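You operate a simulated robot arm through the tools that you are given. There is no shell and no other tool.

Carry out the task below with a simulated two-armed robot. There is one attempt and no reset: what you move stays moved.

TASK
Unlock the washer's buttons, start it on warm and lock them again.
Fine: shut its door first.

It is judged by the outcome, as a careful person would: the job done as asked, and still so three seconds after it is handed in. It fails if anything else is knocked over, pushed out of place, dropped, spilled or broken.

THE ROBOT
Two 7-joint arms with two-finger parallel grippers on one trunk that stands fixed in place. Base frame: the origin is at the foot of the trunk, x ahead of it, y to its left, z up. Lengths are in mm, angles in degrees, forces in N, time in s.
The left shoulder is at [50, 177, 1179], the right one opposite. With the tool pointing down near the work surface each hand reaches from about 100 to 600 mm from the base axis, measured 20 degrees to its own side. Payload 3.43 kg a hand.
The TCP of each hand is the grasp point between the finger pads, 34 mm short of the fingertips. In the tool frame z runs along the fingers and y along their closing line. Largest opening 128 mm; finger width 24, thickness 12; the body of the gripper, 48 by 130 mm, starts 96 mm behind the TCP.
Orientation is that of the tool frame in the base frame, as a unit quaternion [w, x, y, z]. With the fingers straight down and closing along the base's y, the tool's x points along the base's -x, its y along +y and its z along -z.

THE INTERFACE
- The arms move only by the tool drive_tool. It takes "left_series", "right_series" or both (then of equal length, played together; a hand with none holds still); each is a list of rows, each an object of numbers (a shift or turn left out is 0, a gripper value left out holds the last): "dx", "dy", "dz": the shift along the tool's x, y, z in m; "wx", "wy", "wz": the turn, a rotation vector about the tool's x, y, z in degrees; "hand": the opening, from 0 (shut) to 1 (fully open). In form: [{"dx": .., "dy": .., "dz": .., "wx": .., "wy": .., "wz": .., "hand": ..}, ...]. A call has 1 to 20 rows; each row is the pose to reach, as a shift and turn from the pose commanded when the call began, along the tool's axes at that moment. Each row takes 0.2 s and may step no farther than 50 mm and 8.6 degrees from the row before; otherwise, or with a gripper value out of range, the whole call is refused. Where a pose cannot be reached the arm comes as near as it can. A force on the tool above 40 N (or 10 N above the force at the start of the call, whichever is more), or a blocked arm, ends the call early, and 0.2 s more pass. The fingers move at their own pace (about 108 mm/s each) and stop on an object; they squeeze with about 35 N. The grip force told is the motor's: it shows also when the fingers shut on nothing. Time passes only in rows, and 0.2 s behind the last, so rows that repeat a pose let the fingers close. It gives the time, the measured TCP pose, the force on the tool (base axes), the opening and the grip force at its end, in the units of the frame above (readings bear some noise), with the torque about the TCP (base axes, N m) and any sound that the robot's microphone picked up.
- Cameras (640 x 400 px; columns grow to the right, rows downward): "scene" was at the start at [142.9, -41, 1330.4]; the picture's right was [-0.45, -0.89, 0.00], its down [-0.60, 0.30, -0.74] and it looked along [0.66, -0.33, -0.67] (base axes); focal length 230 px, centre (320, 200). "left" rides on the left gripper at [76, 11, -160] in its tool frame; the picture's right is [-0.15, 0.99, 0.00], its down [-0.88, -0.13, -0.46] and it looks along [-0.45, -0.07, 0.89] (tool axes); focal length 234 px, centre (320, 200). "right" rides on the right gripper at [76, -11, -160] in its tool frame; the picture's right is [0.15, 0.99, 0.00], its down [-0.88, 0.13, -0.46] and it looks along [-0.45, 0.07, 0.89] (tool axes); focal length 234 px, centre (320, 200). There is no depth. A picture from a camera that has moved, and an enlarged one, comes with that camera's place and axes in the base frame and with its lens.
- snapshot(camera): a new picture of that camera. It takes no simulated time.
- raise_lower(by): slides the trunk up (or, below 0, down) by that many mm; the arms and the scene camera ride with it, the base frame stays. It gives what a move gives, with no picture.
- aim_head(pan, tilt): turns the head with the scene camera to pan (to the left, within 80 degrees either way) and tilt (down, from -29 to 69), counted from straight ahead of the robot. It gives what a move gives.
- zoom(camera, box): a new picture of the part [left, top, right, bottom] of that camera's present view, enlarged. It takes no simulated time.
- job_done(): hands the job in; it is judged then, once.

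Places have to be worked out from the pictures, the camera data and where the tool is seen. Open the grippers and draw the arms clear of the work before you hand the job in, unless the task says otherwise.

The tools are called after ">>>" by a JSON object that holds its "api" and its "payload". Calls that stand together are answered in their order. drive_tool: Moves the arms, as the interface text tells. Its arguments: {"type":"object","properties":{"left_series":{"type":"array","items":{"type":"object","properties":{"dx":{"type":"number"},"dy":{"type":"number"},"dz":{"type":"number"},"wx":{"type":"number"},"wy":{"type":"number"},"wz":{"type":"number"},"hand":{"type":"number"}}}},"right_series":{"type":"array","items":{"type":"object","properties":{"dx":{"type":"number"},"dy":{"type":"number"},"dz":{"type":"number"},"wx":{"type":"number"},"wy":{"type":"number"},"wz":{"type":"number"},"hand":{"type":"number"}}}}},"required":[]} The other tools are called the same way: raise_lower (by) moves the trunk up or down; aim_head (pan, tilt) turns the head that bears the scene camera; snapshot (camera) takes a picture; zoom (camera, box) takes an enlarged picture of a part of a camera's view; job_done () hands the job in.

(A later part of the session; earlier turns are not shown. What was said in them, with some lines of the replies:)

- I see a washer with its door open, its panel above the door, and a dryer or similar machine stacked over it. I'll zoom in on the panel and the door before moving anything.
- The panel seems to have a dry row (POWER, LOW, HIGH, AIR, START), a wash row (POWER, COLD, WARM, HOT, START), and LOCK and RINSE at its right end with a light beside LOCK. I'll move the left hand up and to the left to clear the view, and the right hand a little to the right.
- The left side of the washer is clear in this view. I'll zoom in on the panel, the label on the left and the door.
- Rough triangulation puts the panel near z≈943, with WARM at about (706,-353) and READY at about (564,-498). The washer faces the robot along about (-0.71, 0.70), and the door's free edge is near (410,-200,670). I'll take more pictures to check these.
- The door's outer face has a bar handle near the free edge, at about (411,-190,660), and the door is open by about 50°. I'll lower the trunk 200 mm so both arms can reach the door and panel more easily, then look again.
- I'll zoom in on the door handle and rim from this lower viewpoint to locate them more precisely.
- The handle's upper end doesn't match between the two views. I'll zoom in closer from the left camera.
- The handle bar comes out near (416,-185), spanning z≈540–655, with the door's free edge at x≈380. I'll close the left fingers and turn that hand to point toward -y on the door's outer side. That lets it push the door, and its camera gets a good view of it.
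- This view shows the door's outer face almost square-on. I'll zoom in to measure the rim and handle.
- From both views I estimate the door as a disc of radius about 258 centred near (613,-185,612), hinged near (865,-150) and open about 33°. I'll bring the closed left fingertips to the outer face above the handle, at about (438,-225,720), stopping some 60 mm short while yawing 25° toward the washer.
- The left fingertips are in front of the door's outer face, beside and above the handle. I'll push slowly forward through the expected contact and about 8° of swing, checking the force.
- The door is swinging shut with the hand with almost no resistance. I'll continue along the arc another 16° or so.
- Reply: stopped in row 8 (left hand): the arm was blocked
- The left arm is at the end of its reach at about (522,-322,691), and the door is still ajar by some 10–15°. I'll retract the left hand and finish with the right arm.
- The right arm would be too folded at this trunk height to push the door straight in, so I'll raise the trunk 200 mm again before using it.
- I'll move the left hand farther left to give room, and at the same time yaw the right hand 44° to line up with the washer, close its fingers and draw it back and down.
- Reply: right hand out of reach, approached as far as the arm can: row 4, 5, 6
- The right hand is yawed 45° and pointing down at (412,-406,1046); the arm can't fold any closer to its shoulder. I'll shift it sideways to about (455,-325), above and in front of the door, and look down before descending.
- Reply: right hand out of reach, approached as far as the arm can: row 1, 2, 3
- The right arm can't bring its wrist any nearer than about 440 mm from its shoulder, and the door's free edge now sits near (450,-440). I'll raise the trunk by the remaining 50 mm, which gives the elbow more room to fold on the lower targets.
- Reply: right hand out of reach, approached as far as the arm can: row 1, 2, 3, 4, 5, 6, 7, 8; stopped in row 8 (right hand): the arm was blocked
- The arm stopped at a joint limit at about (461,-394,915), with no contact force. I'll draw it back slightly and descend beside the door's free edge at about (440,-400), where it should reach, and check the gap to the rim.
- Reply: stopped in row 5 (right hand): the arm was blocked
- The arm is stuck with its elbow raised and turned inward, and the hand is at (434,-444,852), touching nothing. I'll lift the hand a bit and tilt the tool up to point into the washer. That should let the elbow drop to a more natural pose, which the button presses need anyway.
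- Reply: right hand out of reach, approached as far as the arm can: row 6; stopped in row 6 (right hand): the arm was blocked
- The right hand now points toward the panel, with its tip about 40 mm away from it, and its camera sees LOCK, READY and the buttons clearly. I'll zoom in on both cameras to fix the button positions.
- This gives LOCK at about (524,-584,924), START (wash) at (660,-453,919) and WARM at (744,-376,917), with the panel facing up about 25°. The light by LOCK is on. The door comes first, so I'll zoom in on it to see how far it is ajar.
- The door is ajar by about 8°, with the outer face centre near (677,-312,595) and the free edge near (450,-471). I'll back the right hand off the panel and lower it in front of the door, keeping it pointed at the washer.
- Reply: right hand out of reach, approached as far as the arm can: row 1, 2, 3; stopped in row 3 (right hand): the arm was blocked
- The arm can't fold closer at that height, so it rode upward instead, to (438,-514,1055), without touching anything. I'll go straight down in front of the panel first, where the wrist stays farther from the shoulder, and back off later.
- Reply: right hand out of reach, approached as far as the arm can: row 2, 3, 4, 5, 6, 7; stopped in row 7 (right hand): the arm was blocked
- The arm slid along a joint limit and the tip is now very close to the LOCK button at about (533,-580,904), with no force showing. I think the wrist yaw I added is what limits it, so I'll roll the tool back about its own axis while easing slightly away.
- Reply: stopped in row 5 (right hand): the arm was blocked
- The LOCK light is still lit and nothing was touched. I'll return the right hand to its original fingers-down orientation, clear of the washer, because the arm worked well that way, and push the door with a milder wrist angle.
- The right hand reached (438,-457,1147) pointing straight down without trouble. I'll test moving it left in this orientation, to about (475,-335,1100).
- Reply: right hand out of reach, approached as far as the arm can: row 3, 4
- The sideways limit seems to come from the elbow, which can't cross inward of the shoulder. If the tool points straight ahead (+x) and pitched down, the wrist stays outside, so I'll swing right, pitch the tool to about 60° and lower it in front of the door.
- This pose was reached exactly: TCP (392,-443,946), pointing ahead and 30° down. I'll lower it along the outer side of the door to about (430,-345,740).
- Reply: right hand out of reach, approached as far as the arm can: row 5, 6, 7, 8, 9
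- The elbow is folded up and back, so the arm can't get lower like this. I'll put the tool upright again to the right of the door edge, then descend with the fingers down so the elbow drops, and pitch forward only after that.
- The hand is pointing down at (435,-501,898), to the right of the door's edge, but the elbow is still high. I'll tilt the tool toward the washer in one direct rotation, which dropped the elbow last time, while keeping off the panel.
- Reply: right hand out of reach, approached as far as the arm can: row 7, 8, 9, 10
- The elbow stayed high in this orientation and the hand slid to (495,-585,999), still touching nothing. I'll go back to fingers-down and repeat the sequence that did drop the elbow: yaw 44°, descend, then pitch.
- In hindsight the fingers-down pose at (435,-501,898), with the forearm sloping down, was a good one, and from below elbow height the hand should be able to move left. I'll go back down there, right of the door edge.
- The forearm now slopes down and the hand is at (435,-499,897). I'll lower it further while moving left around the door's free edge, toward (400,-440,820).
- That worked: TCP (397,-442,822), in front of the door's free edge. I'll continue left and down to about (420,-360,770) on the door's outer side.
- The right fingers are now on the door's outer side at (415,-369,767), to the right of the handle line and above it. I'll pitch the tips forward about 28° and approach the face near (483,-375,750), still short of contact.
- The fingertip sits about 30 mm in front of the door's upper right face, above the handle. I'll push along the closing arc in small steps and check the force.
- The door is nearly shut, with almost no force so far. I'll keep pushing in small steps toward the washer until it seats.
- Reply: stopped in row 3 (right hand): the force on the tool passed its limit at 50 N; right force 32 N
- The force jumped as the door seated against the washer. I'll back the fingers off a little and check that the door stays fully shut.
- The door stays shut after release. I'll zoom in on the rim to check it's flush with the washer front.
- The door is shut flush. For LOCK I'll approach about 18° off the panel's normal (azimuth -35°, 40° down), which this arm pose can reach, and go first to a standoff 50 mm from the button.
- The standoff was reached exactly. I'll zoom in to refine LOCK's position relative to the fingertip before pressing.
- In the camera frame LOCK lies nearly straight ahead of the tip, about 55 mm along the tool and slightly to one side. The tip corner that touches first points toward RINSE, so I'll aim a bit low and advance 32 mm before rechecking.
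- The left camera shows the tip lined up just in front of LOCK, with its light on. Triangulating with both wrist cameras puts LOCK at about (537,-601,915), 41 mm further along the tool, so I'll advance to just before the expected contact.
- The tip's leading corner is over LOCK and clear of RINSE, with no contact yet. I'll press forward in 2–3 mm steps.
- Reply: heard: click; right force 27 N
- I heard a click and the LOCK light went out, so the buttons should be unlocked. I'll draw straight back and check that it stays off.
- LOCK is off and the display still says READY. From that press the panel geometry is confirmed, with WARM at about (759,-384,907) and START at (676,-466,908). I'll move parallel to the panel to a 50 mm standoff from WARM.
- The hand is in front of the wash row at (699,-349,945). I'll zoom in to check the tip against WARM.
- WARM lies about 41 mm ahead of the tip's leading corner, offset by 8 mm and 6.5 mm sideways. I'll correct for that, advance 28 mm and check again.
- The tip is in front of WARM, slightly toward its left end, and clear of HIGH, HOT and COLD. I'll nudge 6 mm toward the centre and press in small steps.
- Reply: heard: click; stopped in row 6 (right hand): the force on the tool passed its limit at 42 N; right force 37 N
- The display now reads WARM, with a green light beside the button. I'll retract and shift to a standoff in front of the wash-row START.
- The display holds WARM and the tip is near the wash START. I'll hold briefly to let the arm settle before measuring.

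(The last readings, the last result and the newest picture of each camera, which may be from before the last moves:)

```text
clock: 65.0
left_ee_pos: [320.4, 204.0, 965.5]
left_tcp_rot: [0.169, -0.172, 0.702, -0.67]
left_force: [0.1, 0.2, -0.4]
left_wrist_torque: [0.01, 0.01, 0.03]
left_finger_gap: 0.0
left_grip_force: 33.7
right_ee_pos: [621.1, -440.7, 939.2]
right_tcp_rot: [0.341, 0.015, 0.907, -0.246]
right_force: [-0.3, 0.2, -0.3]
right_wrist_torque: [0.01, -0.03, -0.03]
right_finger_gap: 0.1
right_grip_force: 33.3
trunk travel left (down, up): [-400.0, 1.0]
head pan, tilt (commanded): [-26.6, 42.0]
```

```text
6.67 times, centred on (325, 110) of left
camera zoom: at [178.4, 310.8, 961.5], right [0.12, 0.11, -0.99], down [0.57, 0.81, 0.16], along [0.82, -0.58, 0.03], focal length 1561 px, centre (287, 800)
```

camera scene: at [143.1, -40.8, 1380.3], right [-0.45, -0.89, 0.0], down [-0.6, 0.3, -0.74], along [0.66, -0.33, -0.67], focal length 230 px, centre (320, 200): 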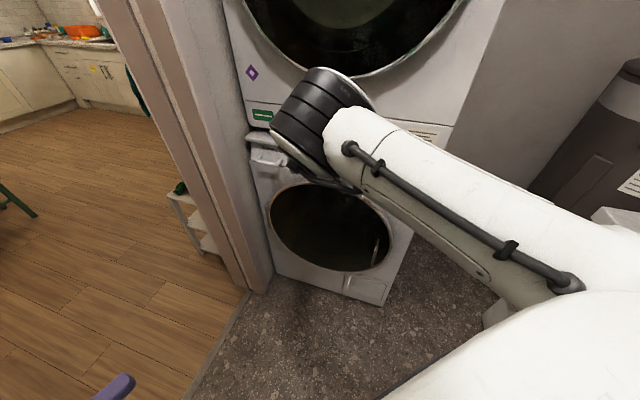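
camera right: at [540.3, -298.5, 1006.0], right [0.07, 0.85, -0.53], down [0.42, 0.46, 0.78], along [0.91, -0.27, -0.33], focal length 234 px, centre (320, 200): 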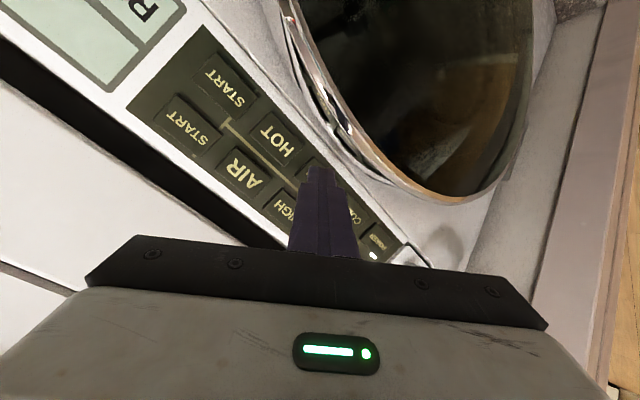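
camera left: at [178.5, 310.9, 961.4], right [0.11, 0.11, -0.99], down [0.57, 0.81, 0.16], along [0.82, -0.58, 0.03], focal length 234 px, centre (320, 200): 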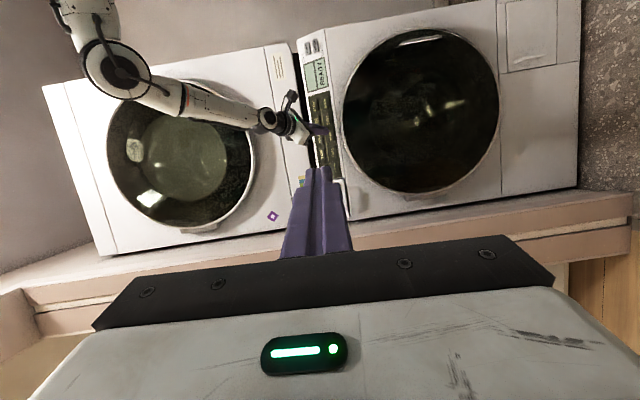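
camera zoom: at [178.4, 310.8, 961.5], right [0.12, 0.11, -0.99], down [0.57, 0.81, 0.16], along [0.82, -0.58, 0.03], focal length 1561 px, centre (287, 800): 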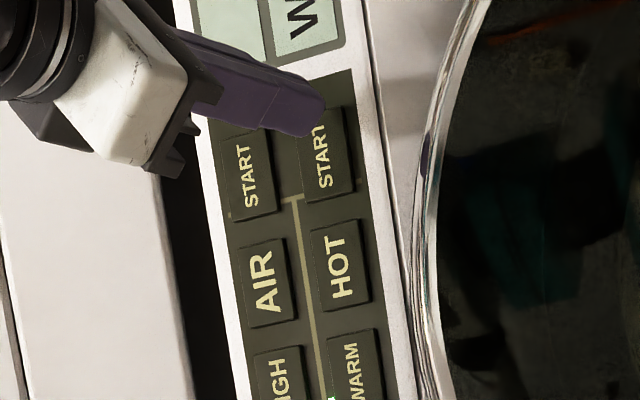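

The arm settled at (621,-441,939), which leaves the contact corner about 17 mm to the right of START's centre. I'll shift sideways and close in partway, then check.

>>> {"api": "drive_tool", "payload": {"right_series": [{"dx": -0.0034, "dy": 0.0085, "dz": 0.002, "hand": 0}, {"dx": -0.0067, "dy": 0.017, "dz": 0.006}, {"dx": -0.0067, "dy": 0.017, "dz": 0.01}, {"dx": -0.0067, "dy": 0.017, "dz": 0.01}, {"dx": -0.0067, "dy": 0.017, "dz": 0.01}]}}

>>> {"api": "zoom", "payload": {"camera": "left", "box": [295, 80, 355, 140]}}

>>> {"api": "zoom", "payload": {"camera": "right", "box": [240, 90, 400, 270]}}

```text
clock: 66.2
left_ee_pos: [319.7, 204.2, 967.2]
left_tcp_rot: [0.17, -0.172, 0.702, -0.669]
left_force: [-0.1, -0.6, 1.1]
left_wrist_torque: [0.01, 0.01, -0.02]
left_finger_gap: 0.3
left_grip_force: 32.8
right_ee_pos: [637.9, -428.4, 930.9]
right_tcp_rot: [0.342, 0.014, 0.907, -0.246]
right_force: [0.0, -0.4, -0.1]
right_wrist_torque: [-0.02, 0.01, 0.01]
right_finger_gap: 0.1
right_grip_force: 32.8
trunk travel left (down, up): [-400.0, 1.0]
head pan, tilt (commanded): [-26.6, 42.0]
```

```text
6.67 times, centred on (325, 110) of left
camera zoom: at [178.4, 310.8, 961.5], right [0.12, 0.11, -0.99], down [0.57, 0.81, 0.16], along [0.82, -0.58, 0.03], focal length 1561 px, centre (287, 800)
```

zoom: 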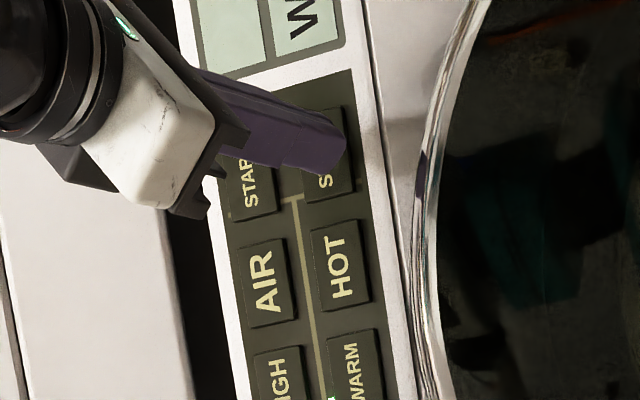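

```text
2.22 times, centred on (320, 180) of right
camera zoom: at [479.1, -376.8, 990.7], right [0.08, 0.85, -0.52], down [0.42, 0.45, 0.79], along [0.9, -0.28, -0.32], focal length 520 px, centre (320, 244)
```

zoom: 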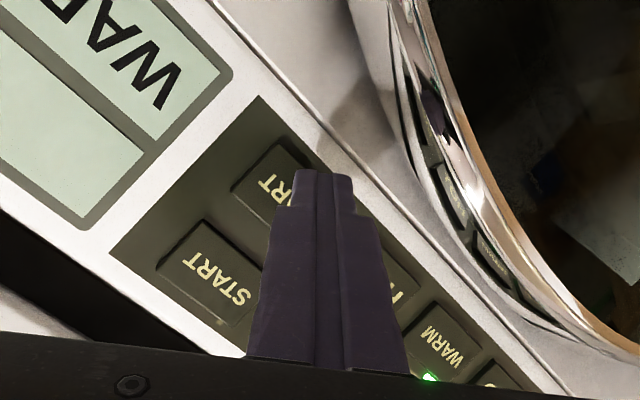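

The contact corner is within about 3 mm of START's centre, with 14 mm to go. I'll press in small steps.

>>> {"api": "drive_tool", "payload": {"right_series": [{"dx": 0.001, "dz": 0.004, "hand": 0}, {"dx": 0.002, "dz": 0.008}, {"dx": 0.002, "dz": 0.011}, {"dx": 0.002, "dz": 0.014}, {"dx": 0.002, "dz": 0.017}, {"dx": 0.002, "dz": 0.019}]}}

>>> {"api": "zoom", "payload": {"camera": "left", "box": [275, 40, 355, 140]}}

```text
clock: 67.6
left_ee_pos: [319.0, 203.2, 966.9]
left_tcp_rot: [0.17, -0.171, 0.702, -0.67]
left_force: [-0.9, -0.2, 0.0]
left_wrist_torque: [0.01, 0.02, -0.01]
left_finger_gap: 0.0
left_grip_force: 32.9
right_ee_pos: [647.4, -435.2, 920.7]
right_tcp_rot: [0.345, 0.013, 0.905, -0.247]
right_force: [-5.0, 4.7, 5.0]
right_wrist_torque: [-0.03, -0.04, -0.02]
right_finger_gap: 0.2
right_grip_force: 32.6
trunk travel left (down, up): [-400.0, 1.0]
head pan, tilt (commanded): [-26.6, 42.0]
heard: click
```

```text
4.00 times, centred on (315, 90) of left
camera zoom: at [177.7, 311.3, 961.5], right [0.12, 0.11, -0.99], down [0.57, 0.81, 0.16], along [0.82, -0.58, 0.03], focal length 937 px, centre (340, 640)
```

zoom: 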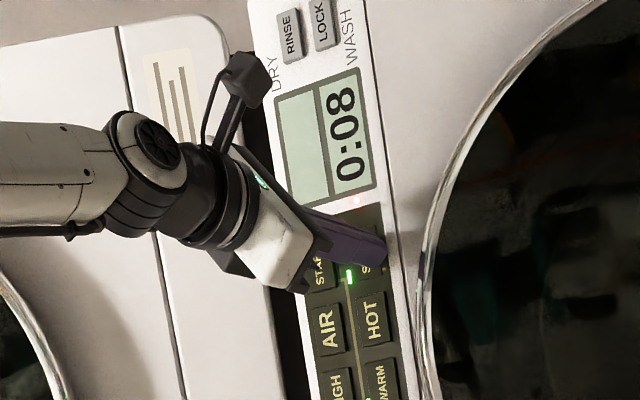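

START clicked and the display now shows 0:08 with a green light, so the wash is running. I'll retract and go back to the standoff in front of LOCK.

>>> {"api": "drive_tool", "payload": {"right_series": [{"dz": -0.01, "hand": 0}, {"dz": -0.028}, {"dz": -0.05}, {"dx": 0.0163, "dy": -0.0203, "dz": -0.0518}, {"dx": 0.0327, "dy": -0.0405, "dz": -0.0536}, {"dx": 0.049, "dy": -0.0608, "dz": -0.0554}, {"dx": 0.0654, "dy": -0.0811, "dz": -0.0572}, {"dx": 0.0817, "dy": -0.1013, "dz": -0.0589}, {"dx": 0.098, "dy": -0.1216, "dz": -0.0607}, {"dx": 0.1144, "dy": -0.1418, "dz": -0.0625}, {"dx": 0.1307, "dy": -0.1621, "dz": -0.0643}, {"dx": 0.1307, "dy": -0.1621, "dz": -0.0643}, {"dx": 0.1307, "dy": -0.1621, "dz": -0.0643}]}}

>>> {"api": "zoom", "payload": {"camera": "right", "box": [250, 90, 390, 230]}}

>>> {"api": "zoom", "payload": {"camera": "left", "box": [270, 0, 370, 100]}}

>>> {"api": "zoom", "payload": {"camera": "left", "box": [270, 70, 370, 190]}}

```text
clock: 70.4
left_ee_pos: [320.6, 204.4, 964.9]
left_tcp_rot: [0.17, -0.172, 0.702, -0.67]
left_force: [0.5, -0.6, 0.0]
left_wrist_torque: [-0.02, 0.01, 0.01]
left_finger_gap: 0.0
left_grip_force: 33.0
right_ee_pos: [482.0, -560.3, 947.7]
right_tcp_rot: [0.344, 0.0, 0.907, -0.244]
right_force: [0.8, -0.9, -0.2]
right_wrist_torque: [0.0, 0.0, -0.03]
right_finger_gap: 0.1
right_grip_force: 32.8
right hand out of reach, approached as far as the arm can: row 3
trunk travel left (down, up): [-400.0, 1.0]
head pan, tilt (commanded): [-26.6, 42.0]
```

```text
2.86 times, centred on (320, 160) of right
camera zoom: at [322.7, -513.3, 1009.2], right [0.06, 0.85, -0.53], down [0.41, 0.46, 0.79], along [0.91, -0.26, -0.32], focal length 669 px, centre (320, 314)
```

zoom: 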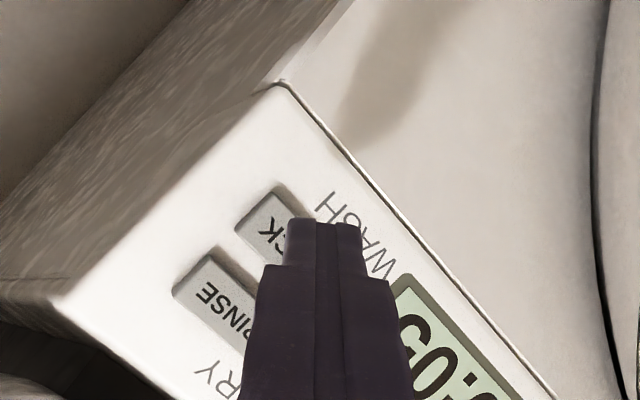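

```text
4.00 times, centred on (320, 50) of left
camera zoom: at [178.4, 310.7, 961.5], right [0.12, 0.11, -0.99], down [0.57, 0.81, 0.16], along [0.82, -0.58, 0.03], focal length 937 px, centre (320, 800)
```

zoom: 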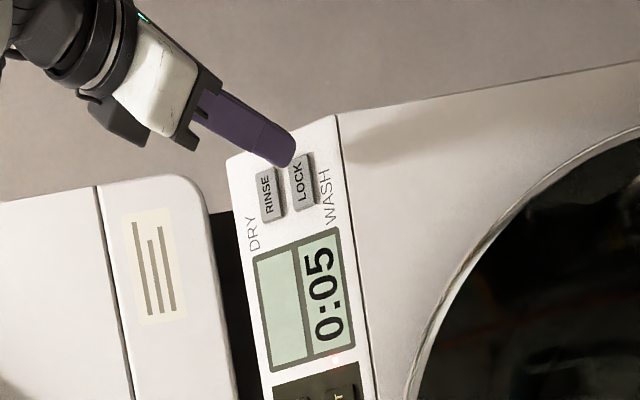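

```text
3.33 times, centred on (320, 130) of left
camera zoom: at [178.4, 310.7, 961.5], right [0.12, 0.11, -0.99], down [0.57, 0.81, 0.16], along [0.82, -0.58, 0.03], focal length 781 px, centre (320, 433)
```

zoom: 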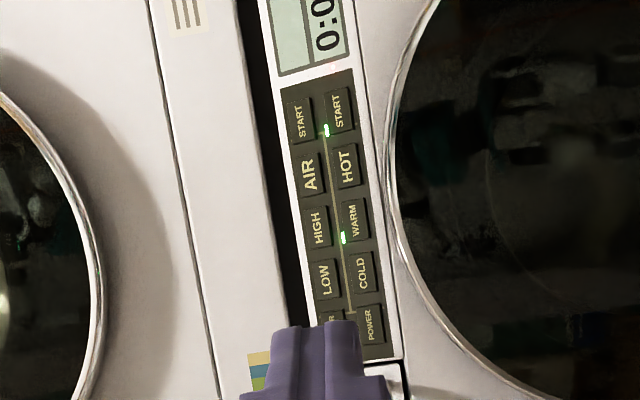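

The wash is counting down (0:05), with START and WARM lit. I'll press LOCK now, aiming at the pose where it clicked before: 5 mm sideways and about 39 mm forward.

>>> {"api": "drive_tool", "payload": {"right_series": [{"dx": -0.003, "dy": -0.001, "dz": 0.012, "hand": 0}, {"dx": -0.005, "dy": -0.002, "dz": 0.023}, {"dx": -0.005, "dy": -0.002, "dz": 0.031}, {"dx": -0.005, "dy": -0.002, "dz": 0.036}, {"dx": -0.005, "dy": -0.002, "dz": 0.04}, {"dx": -0.005, "dy": -0.002, "dz": 0.043}]}}

>>> {"api": "zoom", "payload": {"camera": "left", "box": [270, 0, 370, 100]}}

```text
clock: 71.8
left_ee_pos: [317.5, 206.9, 966.6]
left_tcp_rot: [0.17, -0.172, 0.7, -0.672]
left_force: [0.5, 0.5, 0.5]
left_wrist_torque: [-0.01, -0.01, 0.05]
left_finger_gap: 0.1
left_grip_force: 33.5
right_ee_pos: [510.8, -577.7, 928.9]
right_tcp_rot: [0.346, 0.001, 0.905, -0.246]
right_force: [-20.3, 16.0, 16.1]
right_wrist_torque: [-0.21, -0.28, -0.04]
right_finger_gap: 0.0
right_grip_force: 33.2
trunk travel left (down, up): [-400.0, 1.0]
head pan, tilt (commanded): [-26.6, 42.0]
heard: click
```

```text
4.00 times, centred on (320, 50) of left
camera zoom: at [176.0, 312.9, 961.4], right [0.12, 0.11, -0.99], down [0.57, 0.81, 0.16], along [0.82, -0.58, 0.03], focal length 937 px, centre (320, 800)
```

zoom: 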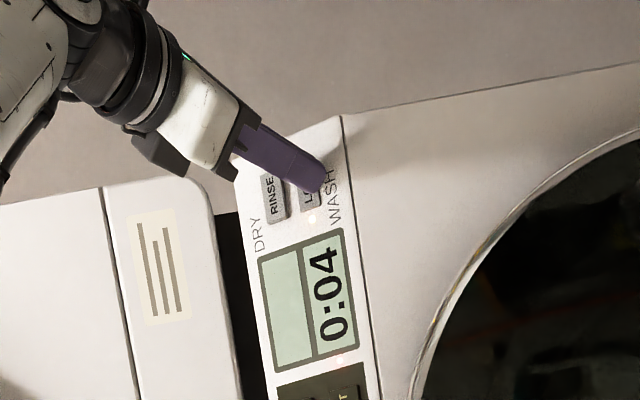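

LOCK clicked and its light is on again, with the wash still running at 0:04. I'll draw the right hand straight back, then up and away to its starting pose.

>>> {"api": "drive_tool", "payload": {"right_series": [{"dz": -0.02, "hand": 0}, {"dz": -0.045}, {"dz": -0.07}, {"dx": -0.0146, "dz": -0.0948, "wx": -4.17, "wy": 5.87}, {"dx": -0.0293, "dz": -0.1196, "wx": -8.34, "wy": 11.74}, {"dx": -0.0439, "dz": -0.1444, "wx": -12.5, "wy": 17.6}, {"dx": -0.0585, "dz": -0.1692, "wx": -16.7, "wy": 23.5}, {"dx": -0.0731, "dz": -0.194, "wx": -20.9, "wy": 29.4}, {"dx": -0.0878, "dz": -0.2189, "wx": -25.0, "wy": 35.2}, {"dx": -0.1024, "dz": -0.2437, "wx": -29.2, "wy": 41.1}]}}

>>> {"api": "zoom", "payload": {"camera": "left", "box": [270, 0, 370, 100]}}

>>> {"api": "snapshot", "payload": {"camera": "left"}}

>>> {"api": "snapshot", "payload": {"camera": "scene"}}

```text
clock: 74.0
left_ee_pos: [319.1, 204.9, 966.3]
left_tcp_rot: [0.168, -0.172, 0.702, -0.67]
left_force: [0.4, 0.1, -0.2]
left_wrist_torque: [0.03, 0.01, 0.01]
left_finger_gap: 0.0
left_grip_force: 33.3
right_ee_pos: [439.6, -455.2, 1144.5]
right_tcp_rot: [-0.005, 0.001, 1.0, 0.003]
right_force: [0.2, 0.2, 1.0]
right_wrist_torque: [-0.03, -0.01, 0.03]
right_finger_gap: 0.0
right_grip_force: 32.5
trunk travel left (down, up): [-400.0, 1.0]
head pan, tilt (commanded): [-26.6, 42.0]
```

```text
4.00 times, centred on (320, 50) of left
camera zoom: at [178.3, 310.7, 961.5], right [0.12, 0.11, -0.99], down [0.57, 0.81, 0.16], along [0.82, -0.58, 0.03], focal length 937 px, centre (320, 800)
```

zoom: 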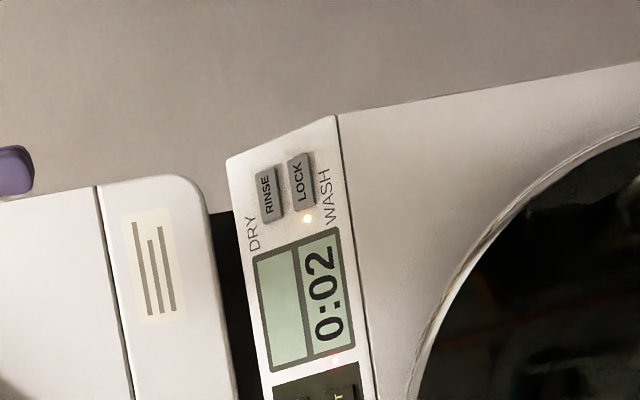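

```text
taken
camera left: at [178.3, 310.7, 961.5], right [0.12, 0.11, -0.99], down [0.57, 0.81, 0.16], along [0.82, -0.58, 0.03], focal length 234 px, centre (320, 200)
```

left: 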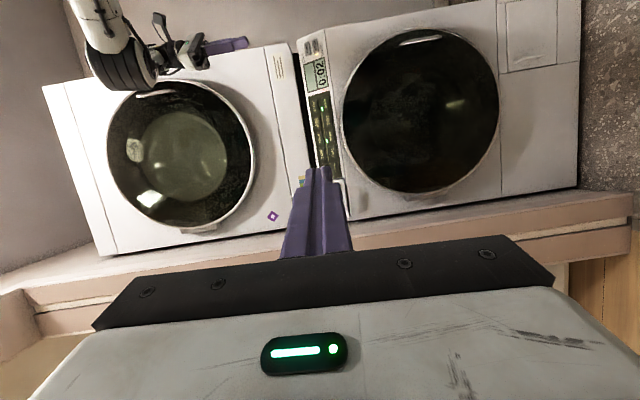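

```text
taken
camera scene: at [142.9, -41.0, 1380.3], right [-0.45, -0.89, 0.0], down [-0.6, 0.3, -0.74], along [0.66, -0.33, -0.67], focal length 230 px, centre (320, 200)
```

scene: 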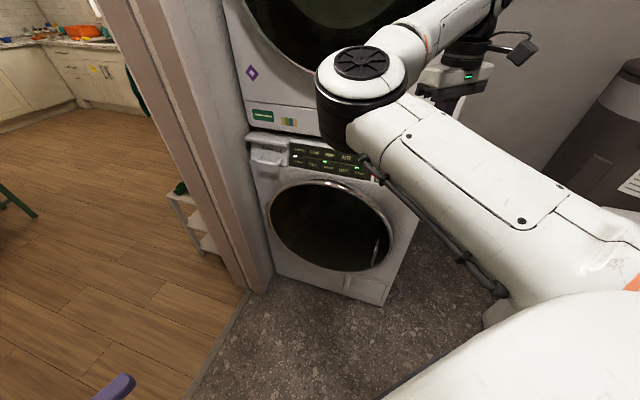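

The display shows 0:02 with the LOCK light on, the door shut and the hand clear. I'll open both grippers in place, well away from everything.

>>> {"api": "drive_tool", "payload": {"left_series": [{"hand": 1}, {"hand": 1}, {"hand": 1}], "right_series": [{"hand": 1}, {"hand": 1}, {"hand": 1}]}}

>>> {"api": "zoom", "payload": {"camera": "left", "box": [270, 0, 370, 100]}}

>>> {"api": "zoom", "payload": {"camera": "left", "box": [270, 70, 370, 190]}}

```text
clock: 74.8
left_ee_pos: [319.2, 204.2, 965.6]
left_tcp_rot: [0.169, -0.173, 0.702, -0.67]
left_force: [0.1, -0.1, -0.2]
left_wrist_torque: [0.02, -0.01, -0.02]
left_finger_gap: 127.9
left_grip_force: 0.0
right_ee_pos: [439.8, -455.0, 1144.6]
right_tcp_rot: [-0.004, 0.0, 1.0, 0.002]
right_force: [-0.7, 0.8, 0.4]
right_wrist_torque: [-0.01, 0.03, 0.02]
right_finger_gap: 127.9
right_grip_force: 0.1
trunk travel left (down, up): [-400.0, 1.0]
head pan, tilt (commanded): [-26.6, 42.0]
```

```text
4.00 times, centred on (320, 50) of left
camera zoom: at [178.4, 310.8, 961.5], right [0.12, 0.11, -0.99], down [0.57, 0.81, 0.16], along [0.82, -0.58, 0.03], focal length 937 px, centre (320, 800)
```

zoom: 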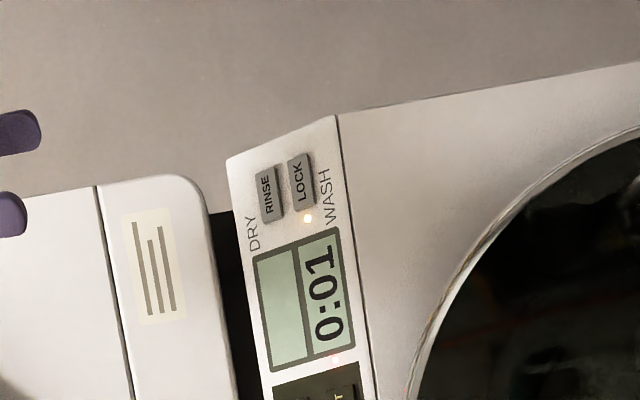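

```text
3.33 times, centred on (320, 130) of left
camera zoom: at [178.4, 310.8, 961.5], right [0.12, 0.11, -0.99], down [0.57, 0.81, 0.16], along [0.82, -0.58, 0.03], focal length 781 px, centre (320, 433)
```

zoom: 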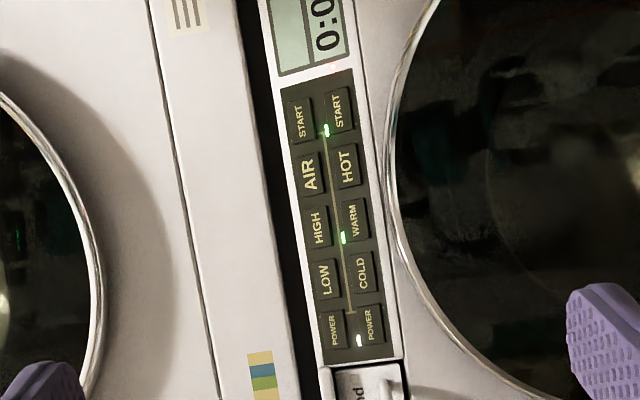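

The display is at 0:01, the grippers are open, and the WARM, START and LOCK lights are on. I'll wait a couple of seconds to see what the panel does when the countdown ends.

>>> {"api": "drive_tool", "payload": {"left_series": [{"hand": 1}, {"hand": 1}, {"hand": 1}, {"hand": 1}, {"hand": 1}, {"hand": 1}, {"hand": 1}, {"hand": 1}, {"hand": 1}, {"hand": 1}], "right_series": [{"hand": 1}, {"hand": 1}, {"hand": 1}, {"hand": 1}, {"hand": 1}, {"hand": 1}, {"hand": 1}, {"hand": 1}, {"hand": 1}, {"hand": 1}]}}

>>> {"api": "zoom", "payload": {"camera": "left", "box": [270, 0, 370, 100]}}

>>> {"api": "zoom", "payload": {"camera": "left", "box": [270, 70, 370, 190]}}

>>> {"api": "snapshot", "payload": {"camera": "scene"}}

```text
clock: 77.0
left_ee_pos: [319.9, 203.1, 966.8]
left_tcp_rot: [0.169, -0.172, 0.702, -0.67]
left_force: [-0.5, -0.2, 0.3]
left_wrist_torque: [-0.01, -0.02, 0.0]
left_finger_gap: 127.9
left_grip_force: 0.1
right_ee_pos: [440.1, -454.5, 1144.7]
right_tcp_rot: [-0.004, 0.0, 1.0, 0.003]
right_force: [-0.3, -0.2, 0.5]
right_wrist_torque: [-0.02, 0.0, 0.01]
right_finger_gap: 127.9
right_grip_force: 0.0
trunk travel left (down, up): [-400.0, 1.0]
head pan, tilt (commanded): [-26.6, 42.0]
```

```text
4.00 times, centred on (320, 50) of left
camera zoom: at [178.4, 310.8, 961.5], right [0.12, 0.11, -0.99], down [0.57, 0.81, 0.16], along [0.82, -0.58, 0.03], focal length 937 px, centre (320, 800)
```

zoom: 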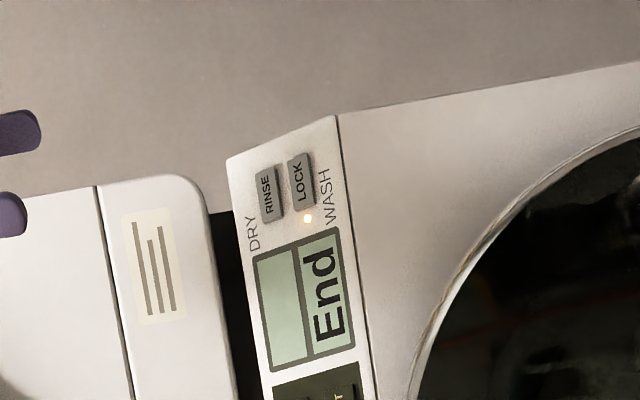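

```text
3.33 times, centred on (320, 130) of left
camera zoom: at [178.4, 310.8, 961.5], right [0.12, 0.11, -0.99], down [0.57, 0.81, 0.16], along [0.82, -0.58, 0.03], focal length 781 px, centre (320, 433)
```

zoom: 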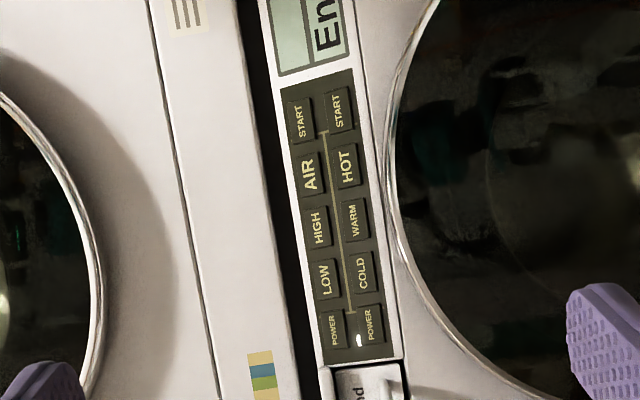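

```text
taken
camera scene: at [143.0, -41.0, 1380.4], right [-0.45, -0.89, 0.0], down [-0.6, 0.3, -0.74], along [0.66, -0.33, -0.67], focal length 230 px, centre (320, 200)
```

scene: 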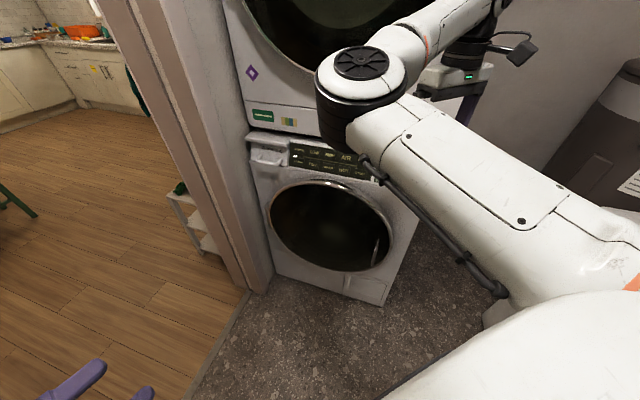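

The warm wash ran through and the display says End. The LOCK light is on, the door is shut, both grippers are open and the arms are clear. I'm handing the job in.

>>> {"api": "job_done", "payload": {}}

```text
The job is handed in.
```

I shut the washer door, unlocked the buttons, started the wash on WARM and locked the buttons again.

- **Door:** it closed flush and stayed shut after I let go.
- **Unlock:** LOCK clicked and its light went out.
- **Warm wash:** the display showed WARM. After I pressed START it counted down from 0:08.
- **Lock:** I pressed LOCK again at about 0:04, and its light came back on.

The countdown was only about eight seconds, so the display already read End when I handed the job in. The WARM and START lights had gone out by then, and the LOCK light was still on. I didn't start a second wash.

Both grippers are open and clear of the washer. I saw nothing knocked over or moved.
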